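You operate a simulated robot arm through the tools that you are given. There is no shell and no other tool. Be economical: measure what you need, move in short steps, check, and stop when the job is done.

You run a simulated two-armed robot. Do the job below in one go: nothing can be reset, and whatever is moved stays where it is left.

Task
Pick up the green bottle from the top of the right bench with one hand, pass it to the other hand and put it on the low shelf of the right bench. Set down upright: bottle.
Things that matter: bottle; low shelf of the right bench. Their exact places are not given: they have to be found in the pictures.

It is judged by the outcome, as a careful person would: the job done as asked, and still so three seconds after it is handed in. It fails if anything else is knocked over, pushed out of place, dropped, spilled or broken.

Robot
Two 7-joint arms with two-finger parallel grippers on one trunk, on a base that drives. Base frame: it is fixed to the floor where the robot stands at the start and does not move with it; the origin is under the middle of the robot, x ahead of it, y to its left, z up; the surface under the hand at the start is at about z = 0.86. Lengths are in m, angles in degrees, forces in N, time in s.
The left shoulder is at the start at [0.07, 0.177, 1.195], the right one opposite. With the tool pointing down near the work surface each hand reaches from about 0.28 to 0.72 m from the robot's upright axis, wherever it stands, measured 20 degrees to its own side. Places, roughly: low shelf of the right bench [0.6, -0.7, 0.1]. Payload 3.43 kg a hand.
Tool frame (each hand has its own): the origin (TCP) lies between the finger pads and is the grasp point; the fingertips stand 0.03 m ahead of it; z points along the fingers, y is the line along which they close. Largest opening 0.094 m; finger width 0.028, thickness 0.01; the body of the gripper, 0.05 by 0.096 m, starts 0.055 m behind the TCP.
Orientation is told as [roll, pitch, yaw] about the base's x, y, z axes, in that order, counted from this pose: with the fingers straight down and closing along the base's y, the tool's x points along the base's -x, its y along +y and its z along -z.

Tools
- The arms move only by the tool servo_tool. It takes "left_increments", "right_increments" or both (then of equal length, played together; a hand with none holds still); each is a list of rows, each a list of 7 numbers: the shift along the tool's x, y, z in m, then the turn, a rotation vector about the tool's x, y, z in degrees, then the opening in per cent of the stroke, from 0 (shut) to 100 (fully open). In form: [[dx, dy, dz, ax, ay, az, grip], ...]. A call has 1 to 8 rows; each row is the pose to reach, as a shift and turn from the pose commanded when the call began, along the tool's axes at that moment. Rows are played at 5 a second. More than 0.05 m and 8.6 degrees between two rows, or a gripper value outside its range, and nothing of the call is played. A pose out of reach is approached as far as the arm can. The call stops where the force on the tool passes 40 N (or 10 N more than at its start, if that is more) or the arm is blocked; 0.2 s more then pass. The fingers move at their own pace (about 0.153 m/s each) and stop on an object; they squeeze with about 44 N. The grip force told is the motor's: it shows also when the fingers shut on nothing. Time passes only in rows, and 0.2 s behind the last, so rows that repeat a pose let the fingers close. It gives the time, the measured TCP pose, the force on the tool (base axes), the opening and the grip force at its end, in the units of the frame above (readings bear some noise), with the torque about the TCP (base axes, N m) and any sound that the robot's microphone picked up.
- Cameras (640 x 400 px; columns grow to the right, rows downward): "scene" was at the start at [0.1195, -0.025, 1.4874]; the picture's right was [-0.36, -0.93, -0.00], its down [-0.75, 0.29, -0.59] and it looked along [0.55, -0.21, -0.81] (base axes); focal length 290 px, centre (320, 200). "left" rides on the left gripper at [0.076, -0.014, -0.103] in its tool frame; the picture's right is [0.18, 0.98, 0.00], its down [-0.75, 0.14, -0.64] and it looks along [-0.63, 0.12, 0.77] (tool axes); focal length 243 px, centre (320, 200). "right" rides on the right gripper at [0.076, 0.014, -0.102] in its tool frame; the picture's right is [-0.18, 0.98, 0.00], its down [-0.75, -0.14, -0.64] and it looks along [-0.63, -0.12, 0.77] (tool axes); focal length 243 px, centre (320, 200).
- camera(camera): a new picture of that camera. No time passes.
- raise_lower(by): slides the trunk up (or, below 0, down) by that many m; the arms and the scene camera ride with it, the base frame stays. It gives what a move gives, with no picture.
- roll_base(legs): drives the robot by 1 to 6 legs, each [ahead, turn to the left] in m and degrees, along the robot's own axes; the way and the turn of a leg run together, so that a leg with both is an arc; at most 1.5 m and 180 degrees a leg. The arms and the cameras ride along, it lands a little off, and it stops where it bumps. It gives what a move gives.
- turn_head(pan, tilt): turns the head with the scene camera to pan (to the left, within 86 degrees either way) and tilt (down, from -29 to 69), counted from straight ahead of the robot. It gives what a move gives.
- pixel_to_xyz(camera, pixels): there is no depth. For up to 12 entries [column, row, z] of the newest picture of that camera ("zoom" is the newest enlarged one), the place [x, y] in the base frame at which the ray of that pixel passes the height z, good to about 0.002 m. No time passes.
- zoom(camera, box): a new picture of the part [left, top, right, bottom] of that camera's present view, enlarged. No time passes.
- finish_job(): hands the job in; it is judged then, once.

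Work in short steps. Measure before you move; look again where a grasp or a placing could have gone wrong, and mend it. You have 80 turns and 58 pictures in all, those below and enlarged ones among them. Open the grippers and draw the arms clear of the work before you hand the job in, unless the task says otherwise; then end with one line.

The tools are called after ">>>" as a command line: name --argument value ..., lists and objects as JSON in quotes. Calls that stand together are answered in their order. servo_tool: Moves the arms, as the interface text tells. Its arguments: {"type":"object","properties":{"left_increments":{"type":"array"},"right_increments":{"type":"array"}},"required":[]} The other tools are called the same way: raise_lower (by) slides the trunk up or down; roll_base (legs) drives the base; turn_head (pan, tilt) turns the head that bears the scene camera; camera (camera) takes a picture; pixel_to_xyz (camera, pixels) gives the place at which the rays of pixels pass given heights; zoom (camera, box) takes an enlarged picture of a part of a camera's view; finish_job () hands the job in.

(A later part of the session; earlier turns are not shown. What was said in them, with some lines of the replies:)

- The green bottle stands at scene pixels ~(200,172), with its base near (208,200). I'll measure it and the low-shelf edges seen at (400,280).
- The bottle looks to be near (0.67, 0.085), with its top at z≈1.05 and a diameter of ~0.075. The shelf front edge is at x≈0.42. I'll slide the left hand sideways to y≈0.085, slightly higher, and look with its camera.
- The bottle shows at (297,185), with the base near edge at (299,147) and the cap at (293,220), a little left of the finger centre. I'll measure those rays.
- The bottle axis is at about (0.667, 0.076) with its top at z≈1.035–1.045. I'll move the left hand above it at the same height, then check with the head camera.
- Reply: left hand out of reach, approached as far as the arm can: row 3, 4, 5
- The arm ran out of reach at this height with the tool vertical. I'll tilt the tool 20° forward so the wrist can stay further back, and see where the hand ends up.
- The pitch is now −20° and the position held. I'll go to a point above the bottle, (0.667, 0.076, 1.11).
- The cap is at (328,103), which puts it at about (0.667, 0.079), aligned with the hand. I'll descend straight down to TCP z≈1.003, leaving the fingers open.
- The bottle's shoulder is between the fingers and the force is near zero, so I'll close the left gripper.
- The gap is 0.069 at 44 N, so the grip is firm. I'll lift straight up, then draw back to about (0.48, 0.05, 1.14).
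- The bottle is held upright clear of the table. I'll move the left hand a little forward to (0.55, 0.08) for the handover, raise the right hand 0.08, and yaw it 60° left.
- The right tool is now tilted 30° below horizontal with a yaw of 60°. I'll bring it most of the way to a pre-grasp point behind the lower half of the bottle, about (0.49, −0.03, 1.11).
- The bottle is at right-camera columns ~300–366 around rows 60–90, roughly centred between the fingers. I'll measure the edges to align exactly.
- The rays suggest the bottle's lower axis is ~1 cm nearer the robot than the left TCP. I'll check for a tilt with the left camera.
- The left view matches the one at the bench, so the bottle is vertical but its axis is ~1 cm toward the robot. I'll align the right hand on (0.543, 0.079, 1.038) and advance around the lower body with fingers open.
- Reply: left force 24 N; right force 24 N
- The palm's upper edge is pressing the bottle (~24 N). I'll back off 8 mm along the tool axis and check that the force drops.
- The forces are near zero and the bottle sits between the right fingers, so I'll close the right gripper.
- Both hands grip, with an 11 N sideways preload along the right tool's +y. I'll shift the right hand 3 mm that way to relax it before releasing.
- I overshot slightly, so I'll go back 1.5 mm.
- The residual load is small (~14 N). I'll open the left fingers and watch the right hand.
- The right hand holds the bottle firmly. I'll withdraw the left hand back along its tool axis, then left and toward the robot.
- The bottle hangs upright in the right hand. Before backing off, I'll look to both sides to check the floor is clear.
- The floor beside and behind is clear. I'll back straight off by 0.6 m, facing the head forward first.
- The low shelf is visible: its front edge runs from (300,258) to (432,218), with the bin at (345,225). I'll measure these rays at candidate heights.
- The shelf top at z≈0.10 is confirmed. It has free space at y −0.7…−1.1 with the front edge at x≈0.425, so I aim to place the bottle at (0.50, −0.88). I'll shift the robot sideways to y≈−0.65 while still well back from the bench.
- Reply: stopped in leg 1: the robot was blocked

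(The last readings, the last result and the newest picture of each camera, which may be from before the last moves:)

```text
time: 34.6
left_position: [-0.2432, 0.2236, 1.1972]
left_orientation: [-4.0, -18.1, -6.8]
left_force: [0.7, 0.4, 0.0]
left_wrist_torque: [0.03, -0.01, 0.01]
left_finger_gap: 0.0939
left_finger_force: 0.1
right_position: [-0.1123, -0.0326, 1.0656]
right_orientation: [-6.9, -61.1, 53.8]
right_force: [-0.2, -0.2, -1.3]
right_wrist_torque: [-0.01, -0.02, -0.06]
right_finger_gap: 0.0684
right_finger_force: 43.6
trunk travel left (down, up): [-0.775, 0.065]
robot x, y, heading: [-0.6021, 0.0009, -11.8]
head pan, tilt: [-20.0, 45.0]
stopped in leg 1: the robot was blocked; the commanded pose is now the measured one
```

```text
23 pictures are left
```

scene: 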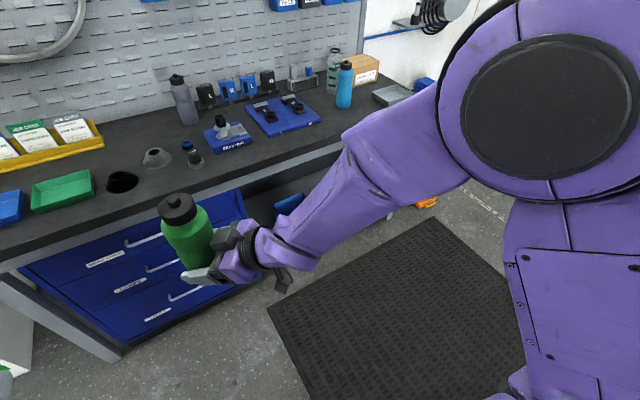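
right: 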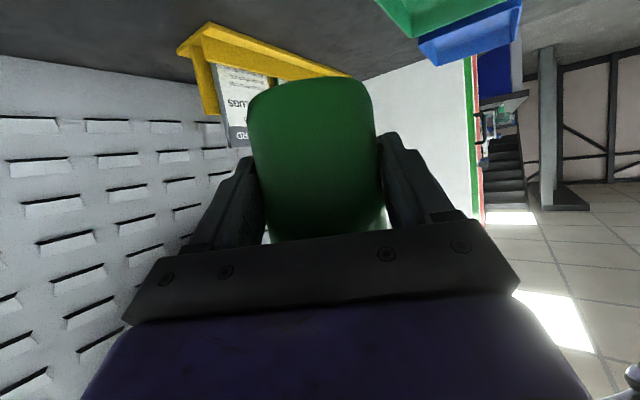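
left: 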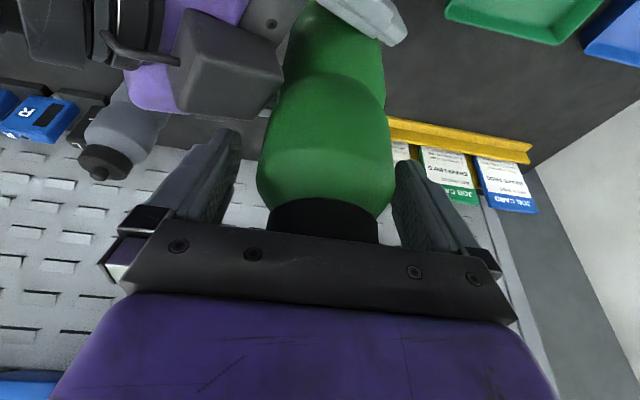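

The turn was blocked at −11.8° and the arms shifted slightly. I'll look to the right and left for what is in the way.

>>> turn_head --pan -86 --tilt 50

>>> camera --camera "scene"

>>> turn_head --pan 86 --tilt 50

>>> camera --camera "scene"

```text
time: 36.0
left_position: [-0.2441, 0.2219, 1.1961]
left_orientation: [-3.0, -18.3, -7.4]
left_force: [0.6, -0.1, -0.4]
left_wrist_torque: [0.04, 0.02, 0.02]
left_finger_gap: 0.094
left_finger_force: 0.1
right_position: [-0.1105, -0.0358, 1.0651]
right_orientation: [-6.1, -61.3, 53.2]
right_force: [-0.2, 0.7, 0.1]
right_wrist_torque: [0.0, -0.02, 0.0]
right_finger_gap: 0.0681
right_finger_force: 44.2
trunk travel left (down, up): [-0.775, 0.065]
robot x, y, heading: [-0.6, 0.0005, -12.0]
head pan, tilt: [-85.9, 50.0]
```

```text
22 pictures are left
```

scene: 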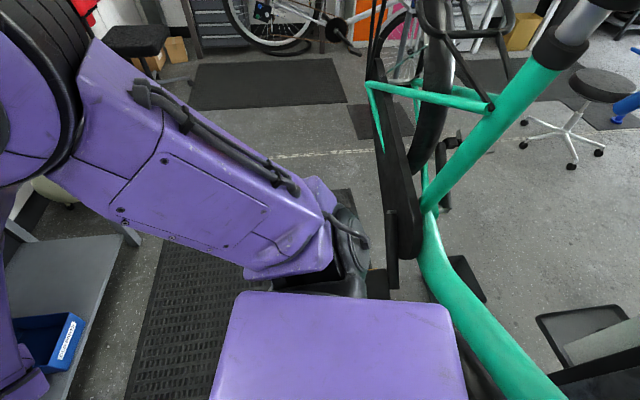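

```text
time: 38.6
left_position: [-0.2408, 0.2162, 1.198]
left_orientation: [-3.5, -17.9, -6.9]
left_force: [-0.1, 1.4, 0.8]
left_wrist_torque: [-0.03, -0.05, 0.0]
left_finger_gap: 0.0943
left_finger_force: 0.0
right_position: [-0.1079, -0.0384, 1.0642]
right_orientation: [-6.0, -61.5, 53.1]
right_force: [0.5, -0.4, -0.5]
right_wrist_torque: [0.02, -0.01, -0.03]
right_finger_gap: 0.0682
right_finger_force: 43.9
trunk travel left (down, up): [-0.775, 0.065]
robot x, y, heading: [-0.5966, 0.0023, -11.8]
head pan, tilt: [85.9, 50.0]
```

```text
21 pictures are left
```

scene: 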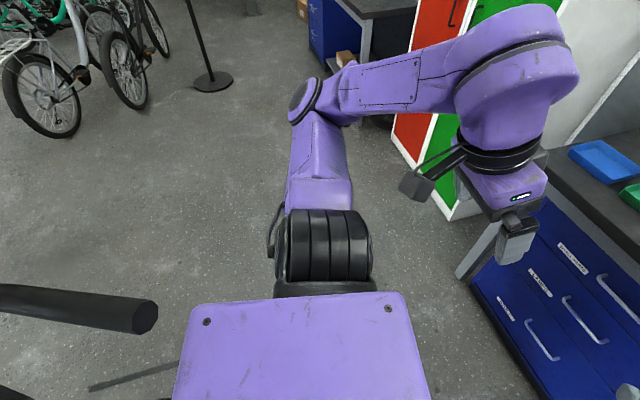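

A bicycle on a repair stand is just behind the robot on its right, and the right shoulder touched it. I'll turn back to heading 0 and then move forward away from it.

>>> roll_base --legs '[[0, 12], [0.2, 0]]'

>>> turn_head --pan -86 --tilt 35

>>> camera --camera "scene"

```text
time: 41.0
left_position: [-0.1029, 0.2825, 1.2064]
left_orientation: [-1.1, -19.8, 2.0]
left_force: [-1.3, -0.6, 0.2]
left_wrist_torque: [0.0, -0.01, 0.01]
left_finger_gap: 0.0938
left_finger_force: 0.0
right_position: [0.0821, 0.0659, 1.0653]
right_orientation: [-6.3, -61.6, 65.3]
right_force: [-0.5, -0.6, -1.0]
right_wrist_torque: [0.0, 0.01, -0.03]
right_finger_gap: 0.0682
right_finger_force: 43.6
trunk travel left (down, up): [-0.775, 0.065]
robot x, y, heading: [-0.4013, 0.0043, -0.0]
head pan, tilt: [85.9, 50.0]
```

```text
time: 43.6
left_position: [-0.101, 0.2824, 1.2031]
left_orientation: [-1.1, -19.6, 1.9]
left_force: [0.4, -0.4, 0.4]
left_wrist_torque: [0.0, 0.04, 0.03]
left_finger_gap: 0.094
left_finger_force: 0.2
right_position: [0.0844, 0.0651, 1.0643]
right_orientation: [-5.9, -61.5, 65.1]
right_force: [0.2, 0.0, -0.3]
right_wrist_torque: [-0.02, -0.04, -0.02]
right_finger_gap: 0.0682
right_finger_force: 44.0
trunk travel left (down, up): [-0.775, 0.065]
robot x, y, heading: [-0.4038, 0.0044, 0.0]
head pan, tilt: [-85.9, 35.0]
```

```text
20 pictures are left
```

scene: 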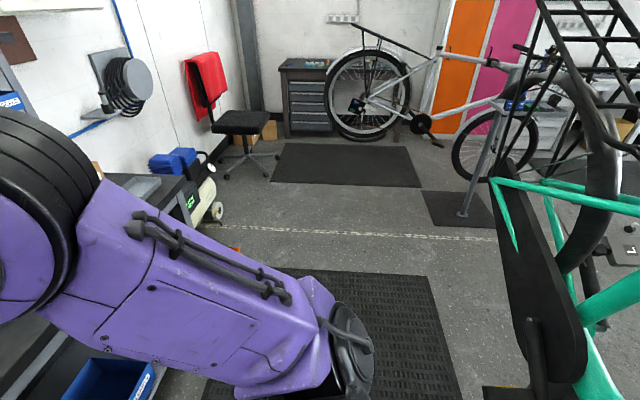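

Triangulating, the bike's closest part is at about (−0.77, −0.35, 0.92). I'll go forward to x≈−0.25 first, where turning in place clears both the bike and the bench, then turn right 90°.

>>> roll_base --legs '[[0.15, 0], [0, -45], [0, -45]]'

>>> turn_head --pan 0 --tilt 40

>>> camera --camera "scene"

```text
time: 49.1
left_position: [0.0274, -0.3008, 1.2035]
left_orientation: [-1.1, -19.7, -88.6]
left_force: [-0.4, 0.3, 0.2]
left_wrist_torque: [0.05, 0.0, 0.0]
left_finger_gap: 0.094
left_finger_force: 0.0
right_position: [-0.1906, -0.4836, 1.0641]
right_orientation: [-6.0, -61.5, -25.5]
right_force: [0.3, -0.2, -1.0]
right_wrist_torque: [0.01, 0.02, 0.0]
right_finger_gap: 0.0678
right_finger_force: 44.1
trunk travel left (down, up): [-0.775, 0.065]
robot x, y, heading: [-0.2518, 0.0035, -90.3]
head pan, tilt: [-85.9, 35.0]
```

```text
time: 50.7
left_position: [0.0267, -0.3007, 1.204]
left_orientation: [-1.1, -19.6, -88.6]
left_force: [0.3, -0.3, -0.2]
left_wrist_torque: [-0.03, 0.03, 0.0]
left_finger_gap: 0.094
left_finger_force: 0.0
right_position: [-0.1918, -0.484, 1.063]
right_orientation: [-5.9, -61.5, -25.4]
right_force: [-0.3, -1.0, -0.3]
right_wrist_torque: [-0.01, 0.01, -0.04]
right_finger_gap: 0.0683
right_finger_force: 43.9
trunk travel left (down, up): [-0.775, 0.065]
robot x, y, heading: [-0.2535, 0.0007, -90.0]
head pan, tilt: [0.0, 40.0]
```

```text
19 pictures are left
```

scene: 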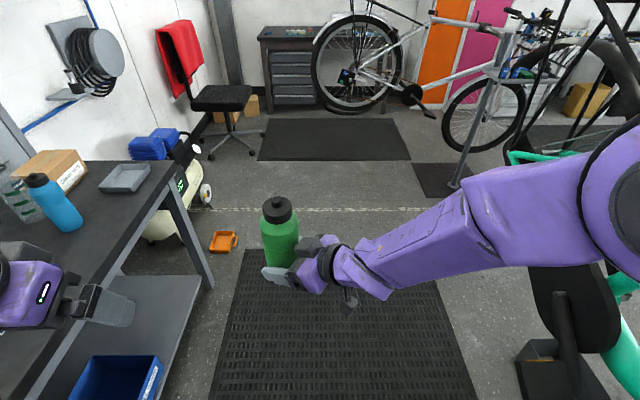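

The way ahead is clear. I'll drive 0.5 m along the bench and turn back to face it.

>>> roll_base --legs '[[0.5, 0], [0, 45], [0, 45]]'

>>> camera --camera "scene"

```text
time: 57.7
left_position: [0.0494, -0.2194, 1.2036]
left_orientation: [-1.1, -19.6, 1.3]
left_force: [0.2, 0.1, 0.1]
left_wrist_torque: [0.01, 0.0, 0.01]
left_finger_gap: 0.0938
left_finger_force: 0.0
right_position: [0.2322, -0.4398, 1.0628]
right_orientation: [-5.9, -61.5, 64.5]
right_force: [-0.6, -0.1, -1.1]
right_wrist_torque: [-0.01, 0.01, -0.02]
right_finger_gap: 0.0679
right_finger_force: 44.0
trunk travel left (down, up): [-0.775, 0.065]
robot x, y, heading: [-0.2512, -0.4989, -0.7]
head pan, tilt: [0.0, 40.0]
```

```text
18 pictures are left
```

scene: 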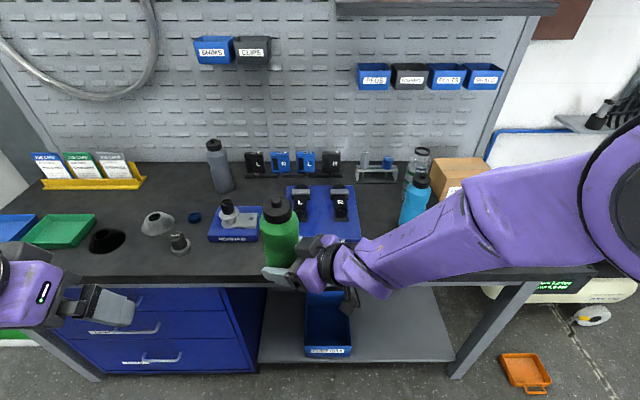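

The robot faces the bench at y≈−0.5 and the bottle is still upright. I'll back 6 cm for clearance from the bench edge and lower the trunk in two stages.

>>> roll_base --legs '[[-0.06, 0]]'

>>> raise_lower --by -0.3

>>> turn_head --pan -15 --tilt 55

>>> camera --camera "scene"

```text
time: 58.7
left_position: [-0.0067, -0.2194, 1.2021]
left_orientation: [-1.1, -19.3, 1.4]
left_force: [-1.7, 0.5, 0.6]
left_wrist_torque: [0.03, 0.01, 0.0]
left_finger_gap: 0.0942
left_finger_force: 0.0
right_position: [0.1757, -0.4393, 1.0621]
right_orientation: [-5.6, -61.4, 64.1]
right_force: [-0.5, 0.0, -0.5]
right_wrist_torque: [0.02, -0.02, 0.02]
right_finger_gap: 0.068
right_finger_force: 43.6
trunk travel left (down, up): [-0.775, 0.065]
robot x, y, heading: [-0.3125, -0.4939, -0.7]
head pan, tilt: [0.0, 40.0]
```

```text
time: 61.7
left_position: [-0.0097, -0.219, 0.9032]
left_orientation: [-1.1, -19.6, 1.5]
left_force: [0.7, 0.2, -0.4]
left_wrist_torque: [0.01, 0.03, -0.01]
left_finger_gap: 0.094
left_finger_force: 0.0
right_position: [0.1736, -0.44, 0.7644]
right_orientation: [-5.8, -61.5, 64.4]
right_force: [0.5, 0.4, -1.0]
right_wrist_torque: [0.0, 0.01, 0.03]
right_finger_gap: 0.068
right_finger_force: 44.1
trunk travel left (down, up): [-0.475, 0.365]
robot x, y, heading: [-0.3132, -0.4979, -0.6]
head pan, tilt: [0.0, 40.0]
```

```text
time: 62.5
left_position: [-0.0094, -0.2196, 0.9035]
left_orientation: [-1.1, -19.6, 1.4]
left_force: [-0.6, -0.3, -0.6]
left_wrist_torque: [0.02, -0.02, 0.0]
left_finger_gap: 0.0941
left_finger_force: 0.0
right_position: [0.1729, -0.4398, 0.7646]
right_orientation: [-5.8, -61.5, 64.3]
right_force: [0.1, 0.8, 0.2]
right_wrist_torque: [0.0, 0.01, 0.0]
right_finger_gap: 0.068
right_finger_force: 44.0
trunk travel left (down, up): [-0.475, 0.365]
robot x, y, heading: [-0.3127, -0.4962, -0.6]
head pan, tilt: [-15.0, 55.0]
```

```text
17 pictures are left
```

scene: 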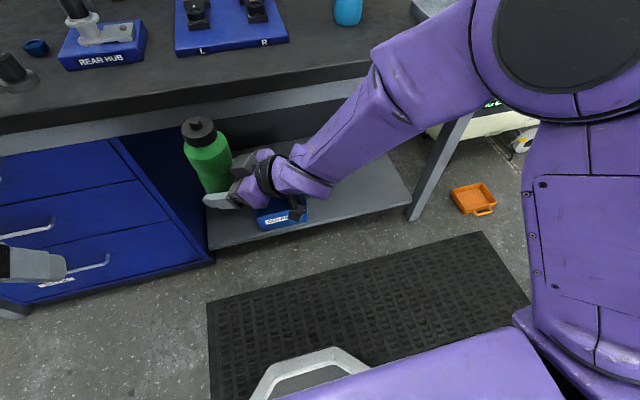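

The arm and bottle are clear of the bench edge, so I'll lower the remaining 0.40 m.

>>> raise_lower --by -0.4

>>> turn_head --pan -15 --tilt 35

>>> camera --camera "scene"

```text
time: 66.3
left_position: [-0.0105, -0.2199, 0.5043]
left_orientation: [-1.1, -19.5, 1.4]
left_force: [-0.3, 0.7, -0.3]
left_wrist_torque: [-0.05, 0.0, -0.03]
left_finger_gap: 0.0943
left_finger_force: 0.1
right_position: [0.1728, -0.4394, 0.3642]
right_orientation: [-6.0, -61.5, 64.4]
right_force: [0.1, 0.1, -1.7]
right_wrist_torque: [0.01, 0.02, 0.03]
right_finger_gap: 0.0681
right_finger_force: 43.9
trunk travel left (down, up): [-0.075, 0.765]
robot x, y, heading: [-0.3149, -0.4991, -0.4]
head pan, tilt: [-15.0, 55.0]
```

```text
time: 67.1
left_position: [-0.0104, -0.22, 0.5042]
left_orientation: [-1.1, -19.6, 1.4]
left_force: [0.1, -0.4, -0.1]
left_wrist_torque: [-0.01, 0.0, -0.02]
left_finger_gap: 0.0941
left_finger_force: 0.1
right_position: [0.1731, -0.4394, 0.3642]
right_orientation: [-5.9, -61.5, 64.5]
right_force: [-0.6, -0.4, -2.1]
right_wrist_torque: [-0.01, -0.01, 0.01]
right_finger_gap: 0.0682
right_finger_force: 44.2
trunk travel left (down, up): [-0.075, 0.765]
robot x, y, heading: [-0.3123, -0.4976, -0.4]
head pan, tilt: [-15.0, 35.0]
```

```text
16 pictures are left
```

scene: 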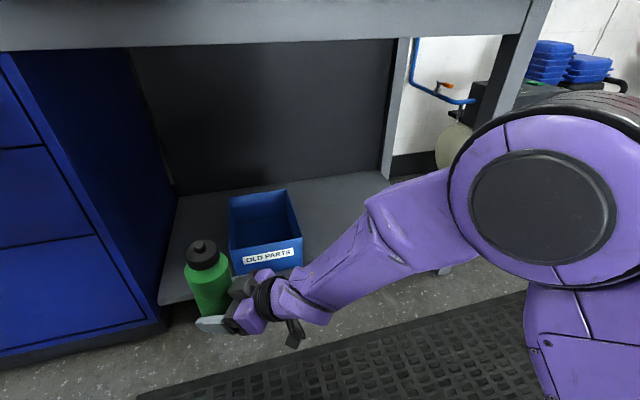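

The trunk is down and the right hand is at z≈0.36. I'll swing it to point forward and move it to y≈−0.81, rotating about the vertical so the bottle stays upright.

>>> servo_tool --right_increments '[[0.0169, -0.0358, -0.0277, 7.37, 0.41, 3.97, 0], [0.0338, -0.0716, -0.0554, 14.74, 0.82, 7.94, 0], [0.0507, -0.1074, -0.0831, 22.11, 1.23, 11.91, 0], [0.0676, -0.1432, -0.1108, 29.48, 1.64, 15.88, 0], [0.0845, -0.179, -0.1385, 36.85, 2.05, 19.85, 0], [0.1014, -0.2148, -0.1662, 44.22, 2.46, 23.82, 0], [0.1183, -0.2506, -0.1939, 51.59, 2.87, 27.79, 0], [0.1352, -0.2864, -0.2216, 58.96, 3.28, 31.76, 0]]'

>>> camera --camera "scene"

```text
time: 68.9
left_position: [-0.0112, -0.2193, 0.5039]
left_orientation: [-1.1, -19.6, 1.5]
left_force: [0.3, 0.2, -0.3]
left_wrist_torque: [-0.01, -0.01, -0.03]
left_finger_gap: 0.0938
left_finger_force: 0.0
right_position: [0.294, -0.8385, 0.3859]
right_orientation: [1.7, -61.0, -10.8]
right_force: [-1.0, -0.2, -1.0]
right_wrist_torque: [0.0, 0.0, -0.01]
right_finger_gap: 0.068
right_finger_force: 43.7
right hand out of reach, approached as far as the arm can: row 5, 6, 7, 8
trunk travel left (down, up): [-0.075, 0.765]
robot x, y, heading: [-0.3142, -0.4995, -0.6]
head pan, tilt: [-15.0, 35.0]
```

```text
15 pictures are left
```

scene: 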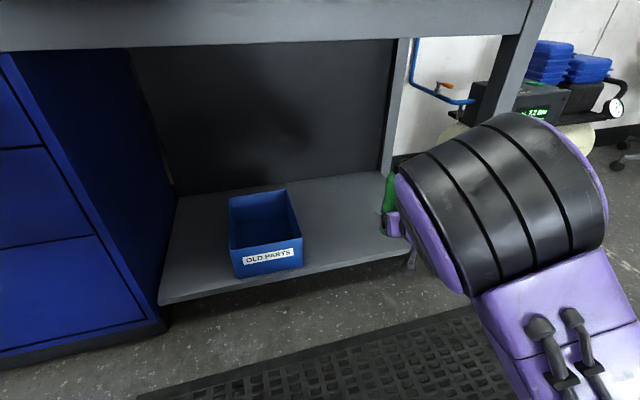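

The hand now points forward at (0.294, −0.839, 0.386) and the bottle is hidden behind the elbow. I'll advance to (0.50, −0.85, 0.285) above the shelf, trimming the last degree of tilt, then look with the right camera.

>>> servo_tool --right_increments '[[-0.002, 0.0034, 0.038, 0.5, 0.3, 0, 0], [-0.0039, 0.0068, 0.076, 1, 0.6, 0, 0], [-0.0058, 0.0103, 0.114, 1.7, 1, 0, 0], [-0.0077, 0.0137, 0.152, 1.7, 1, 0, 0], [-0.0097, 0.0171, 0.19, 1.7, 1, 0, 0], [-0.0116, 0.0205, 0.228, 1.7, 1, 0, 0], [-0.0116, 0.0205, 0.228, 1.7, 1, 0, 0]]'

>>> camera --camera "scene"

>>> camera --camera "right"

```text
time: 70.5
left_position: [-0.0109, -0.2198, 0.5037]
left_orientation: [-1.2, -19.6, 1.3]
left_force: [0.1, -0.3, -0.1]
left_wrist_torque: [-0.01, -0.04, 0.01]
left_finger_gap: 0.0939
left_finger_force: 0.1
right_position: [0.5013, -0.8381, 0.2857]
right_orientation: [-7.5, -60.5, -3.0]
right_force: [-0.1, -0.9, -0.7]
right_wrist_torque: [0.0, -0.04, 0.0]
right_finger_gap: 0.0683
right_finger_force: 44.2
right hand out of reach, approached as far as the arm can: row 1
trunk travel left (down, up): [-0.075, 0.765]
robot x, y, heading: [-0.316, -0.5011, -0.7]
head pan, tilt: [-15.0, 35.0]
```

```text
14 pictures are left
```

scene: 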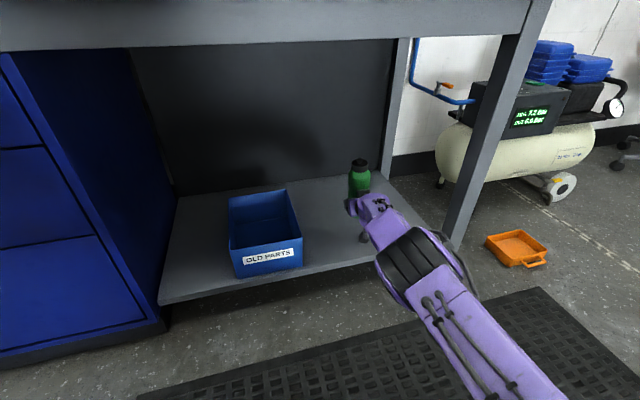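

```text
13 pictures are left
```

right: 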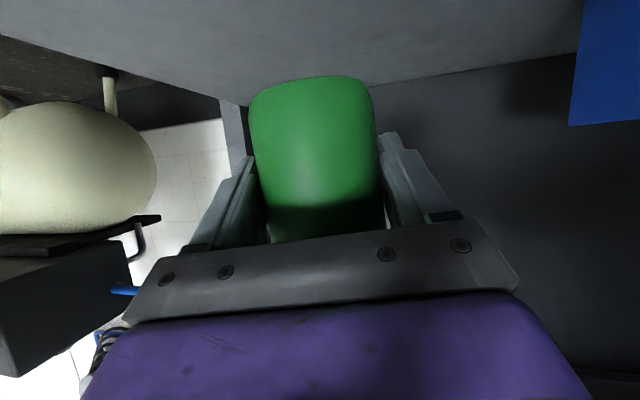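

The bottle is above the shelf in open space right of the bin, and the grip is unchanged. The tool has rolled −7.5°, so I'll correct that to bring the bottle vertical.

>>> servo_tool --right_increments '[[0, 0, 0, -3.7, 0.2, 0, 0], [0, 0, 0, -7.5, 0.5, 0, 0], [0, 0, 0, -7.5, 0.5, 0, 0]]'

>>> zoom --camera "scene" --box '[280, 120, 460, 280]'

```text
time: 71.3
left_position: [-0.0097, -0.2201, 0.504]
left_orientation: [-1.1, -19.6, 1.5]
left_force: [-0.3, 0.2, 0.5]
left_wrist_torque: [-0.01, -0.01, 0.01]
left_finger_gap: 0.0937
left_finger_force: 0.1
right_position: [0.502, -0.8384, 0.2856]
right_orientation: [0.3, -60.1, -2.9]
right_force: [0.5, 0.1, -0.7]
right_wrist_torque: [0.02, 0.0, 0.02]
right_finger_gap: 0.068
right_finger_force: 43.9
trunk travel left (down, up): [-0.075, 0.765]
robot x, y, heading: [-0.3144, -0.5, -0.7]
head pan, tilt: [-15.0, 35.0]
```

```text
2.50 times, centred on (370, 200) of scene
```

zoom: 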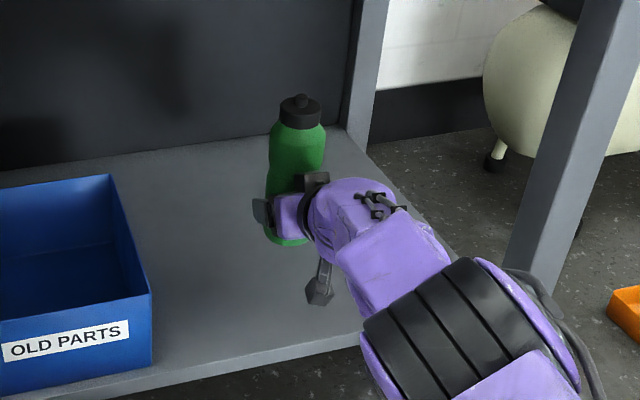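

The orientation is now [0.3, −60.1, −2.9], so the bottle is vertical. I'll lower it straight down by 0.115 m toward the shelf.

>>> servo_tool --right_increments '[[0.026, 0, 0.015, 0, 0, 0, 0], [0.052, 0, 0.03, 0, 0, 0, 0], [0.078, 0, 0.045, 0, 0, 0, 0], [0.0996, 0, 0.0575, 0, 0, 0, 0], [0.0996, 0, 0.0575, 0, 0, 0, 0]]'

>>> zoom --camera "scene" --box '[280, 120, 460, 280]'

```text
time: 72.5
left_position: [-0.0125, -0.2188, 0.5043]
left_orientation: [-1.2, -20.0, 1.4]
left_force: [0.2, -0.3, -0.2]
left_wrist_torque: [0.02, 0.0, 0.0]
left_finger_gap: 0.094
left_finger_force: 0.0
right_position: [0.5009, -0.8317, 0.1904]
right_orientation: [-0.4, -61.1, -2.5]
right_force: [4.6, -11.9, 35.5]
right_wrist_torque: [-0.05, -0.25, -0.08]
right_finger_gap: 0.0683
right_finger_force: 44.3
right hand out of reach, approached as far as the arm can: row 4, 5
trunk travel left (down, up): [-0.075, 0.765]
robot x, y, heading: [-0.3145, -0.4988, -0.7]
head pan, tilt: [-15.0, 35.0]
```

```text
2.50 times, centred on (370, 200) of scene
```

zoom: 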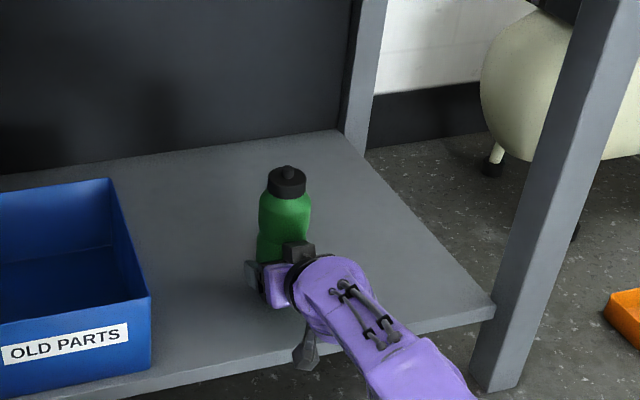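

There are 35 N upward at z=0.190 with little torque, so the contact is right below the TCP, likely the bottle's base on the shelf. I'll check with the right camera before releasing.

>>> camera --camera "right"

>>> pixel_to_xyz --camera "right" --pixels '[[320, 80, 0.1], [320, 80, 0.14], [260, 110, 0.14], [375, 110, 0.14]]'

```text
10 pictures are left
```

right: 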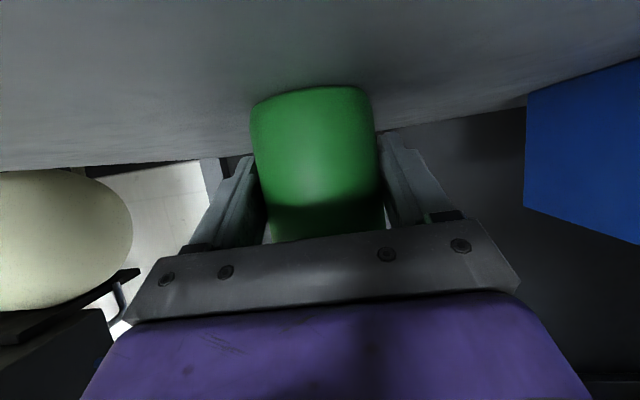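

```text
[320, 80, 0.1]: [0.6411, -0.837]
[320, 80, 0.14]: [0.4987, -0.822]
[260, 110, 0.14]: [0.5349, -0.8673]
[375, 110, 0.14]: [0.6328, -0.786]
```

The bottle base sits on the shelf surface. I'll ease the pressing force by going up a few mm and restore the 1° pitch before opening.

>>> servo_tool --right_increments '[[-0.0026, 0, -0.0015, 0.4, 0.9, 0, 0], [-0.0026, 0, -0.0015, 0.4, 0.9, 0, 0]]'

```text
time: 72.9
left_position: [-0.0115, -0.2196, 0.5034]
left_orientation: [-1.2, -19.7, 1.5]
left_force: [0.0, -0.3, -0.1]
left_wrist_torque: [-0.05, 0.0, -0.02]
left_finger_gap: 0.094
left_finger_force: 0.1
right_position: [0.5042, -0.8321, 0.1894]
right_orientation: [-0.7, -60.6, -2.2]
right_force: [3.3, 0.4, 10.3]
right_wrist_torque: [-0.28, -0.3, 0.12]
right_finger_gap: 0.0681
right_finger_force: 43.8
trunk travel left (down, up): [-0.075, 0.765]
robot x, y, heading: [-0.3138, -0.4954, -0.6]
head pan, tilt: [-15.0, 35.0]
stopped in row 1 (right hand): the arm was blocked; the commanded pose is now the measured one
```

The force is now 10 N, but the arm reports being blocked. I'll look at the whole arm before releasing.

>>> turn_head --pan -35 --tilt 40

>>> camera --camera "scene"

```text
time: 73.7
left_position: [-0.0102, -0.2201, 0.5045]
left_orientation: [-1.1, -19.8, 1.4]
left_force: [0.1, -0.6, -1.2]
left_wrist_torque: [0.0, -0.01, 0.04]
left_finger_gap: 0.0939
left_finger_force: 0.0
right_position: [0.502, -0.8311, 0.1887]
right_orientation: [-0.6, -60.5, -2.4]
right_force: [6.3, 2.3, 17.3]
right_wrist_torque: [-0.33, -0.71, 0.21]
right_finger_gap: 0.0681
right_finger_force: 44.0
trunk travel left (down, up): [-0.075, 0.765]
robot x, y, heading: [-0.3146, -0.4952, -0.6]
head pan, tilt: [-35.0, 40.0]
```

```text
9 pictures are left
```

scene: 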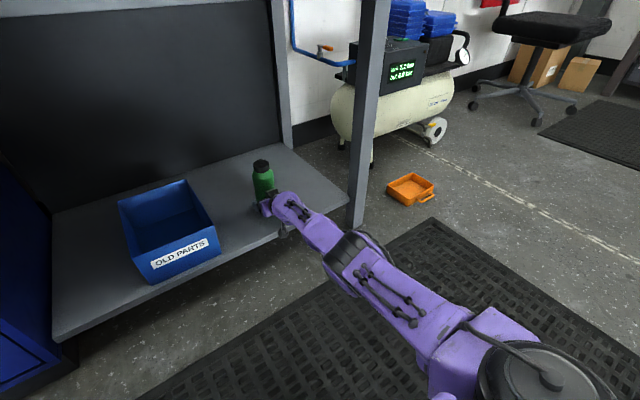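

The arm hangs free of obstacles. I'll zoom in on the bottle to verify its base and verticality.

>>> zoom --camera "scene" --box '[220, 140, 320, 260]'

>>> pixel_to_xyz --camera "scene" --pixels '[[262, 160, 0.3], [262, 160, 0.32], [262, 160, 0.28], [300, 224, 0.1], [300, 224, 0.14], [335, 207, 0.12]]'

```text
3.33 times, centred on (270, 200) of scene
```

zoom: 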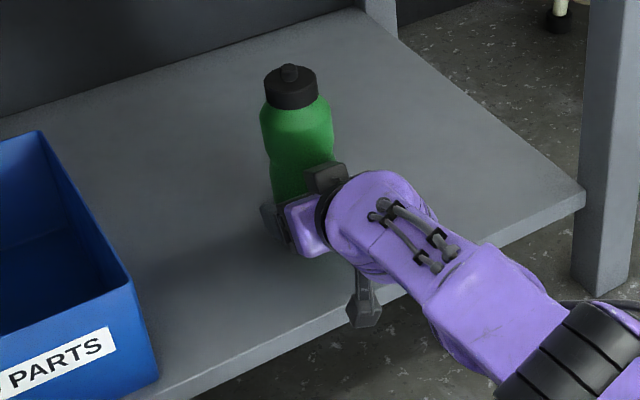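

```text
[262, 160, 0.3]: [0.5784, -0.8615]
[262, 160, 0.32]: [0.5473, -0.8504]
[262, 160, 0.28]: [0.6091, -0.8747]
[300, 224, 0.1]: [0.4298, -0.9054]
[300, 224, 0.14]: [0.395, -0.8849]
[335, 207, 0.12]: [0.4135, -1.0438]
```

The picture and the contact force both agree the bottle stands upright on the shelf (the shelf top is nearer 0.14). I'll open the right fingers.

>>> servo_tool --right_increments '[[0, 0, 0, 0, 0, 0, 80], [0, 0, 0, 0, 0, 0, 90], [0, 0, 0, 0, 0, 0, 100], [0, 0, 0, 0, 0, 0, 100]]'

>>> camera --camera "right"

```text
time: 74.7
left_position: [-0.0099, -0.2202, 0.5029]
left_orientation: [-1.0, -19.6, 1.5]
left_force: [-0.4, -0.1, -0.3]
left_wrist_torque: [0.0, -0.03, -0.02]
left_finger_gap: 0.0942
left_finger_force: 0.1
right_position: [0.5012, -0.831, 0.1843]
right_orientation: [-0.5, -60.1, -2.6]
right_force: [-1.2, 0.4, 0.0]
right_wrist_torque: [-0.03, 0.01, 0.0]
right_finger_gap: 0.094
right_finger_force: 0.0
trunk travel left (down, up): [-0.075, 0.765]
robot x, y, heading: [-0.3143, -0.4983, -0.6]
head pan, tilt: [-35.0, 40.0]
```

```text
7 pictures are left
```

right: 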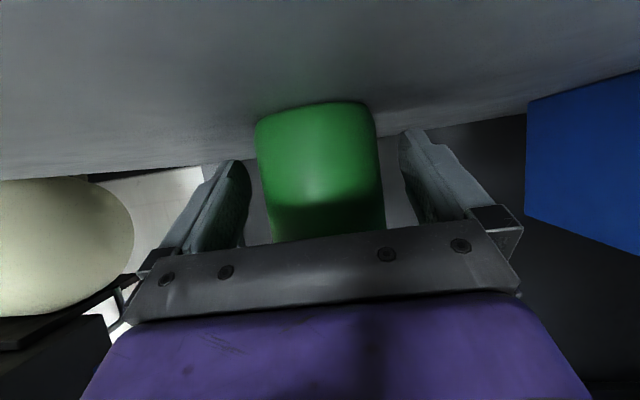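

The forces are zero and the bottle stands between the open fingers. I'll withdraw straight back along the tool axis.

>>> servo_tool --right_increments '[[0, 0, -0.02, 0, 0, 0, 100], [0, 0, -0.05, 0, 0, 0, 100], [0, 0, -0.08, 0, 0, 0, 100], [0, 0, -0.11, 0, 0, 0, 100], [0, 0, -0.14, 0, 0, 0, 100], [0, 0, -0.17, 0, 0, 0, 100]]'

>>> camera --camera "scene"

```text
time: 76.1
left_position: [-0.0093, -0.2191, 0.5038]
left_orientation: [-1.1, -19.6, 1.4]
left_force: [-0.6, 0.1, -1.4]
left_wrist_torque: [0.01, -0.03, -0.03]
left_finger_gap: 0.0942
left_finger_force: 0.1
right_position: [0.3682, -0.8305, 0.2858]
right_orientation: [-0.1, -59.1, -2.6]
right_force: [0.2, 0.3, -0.4]
right_wrist_torque: [0.02, -0.03, -0.01]
right_finger_gap: 0.0943
right_finger_force: 0.0
right hand out of reach, approached as far as the arm can: row 1, 2, 3, 4, 5, 6
trunk travel left (down, up): [-0.075, 0.765]
robot x, y, heading: [-0.3153, -0.4962, -0.4]
head pan, tilt: [-35.0, 40.0]
```

```text
6 pictures are left
```

scene: 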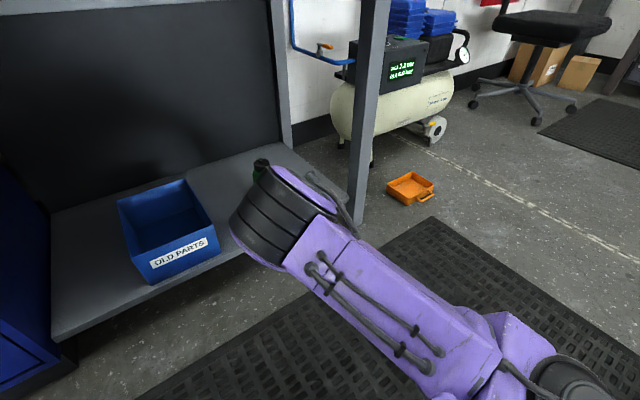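

The hand is out and the cap is still visible at (262,165). I'll back the base 8 cm to clear the arm from the bench and check the bottle.

>>> roll_base --legs '[[-0.08, 0]]'

>>> camera --camera "right"

>>> camera --camera "scene"

```text
time: 77.2
left_position: [-0.0895, -0.2189, 0.5028]
left_orientation: [-1.0, -19.6, 1.5]
left_force: [-0.5, 0.4, 0.3]
left_wrist_torque: [0.01, -0.01, 0.01]
left_finger_gap: 0.094
left_finger_force: 0.0
right_position: [0.2884, -0.8307, 0.2861]
right_orientation: [-0.1, -59.1, -2.6]
right_force: [0.3, -0.5, 0.3]
right_wrist_torque: [0.02, 0.03, 0.03]
right_finger_gap: 0.0939
right_finger_force: 0.0
trunk travel left (down, up): [-0.075, 0.765]
robot x, y, heading: [-0.3944, -0.4963, -0.5]
head pan, tilt: [-35.0, 40.0]
```

```text
5 pictures are left
```

right: 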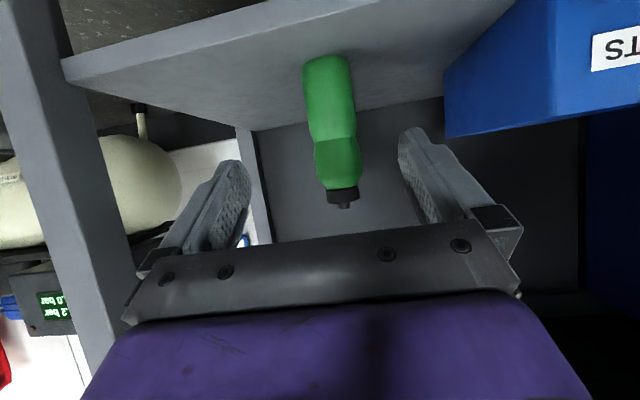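

```text
4 pictures are left
```

scene: 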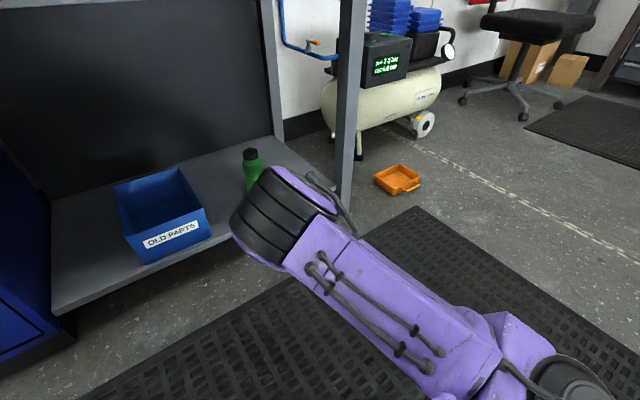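

The right camera shows the bottle upright on the low shelf, with nothing else disturbed there. Both grippers are open and clear, so I'm handing in.

>>> finish_job

```text
The job is handed in.
```

The green bottle is upright on the low shelf of the right bench: the left hand picked it up and passed it to the right hand, which set it down. While turning, the robot touched a bicycle on a repair stand behind it. I backed off at once, but I did not check whether the bicycle moved.
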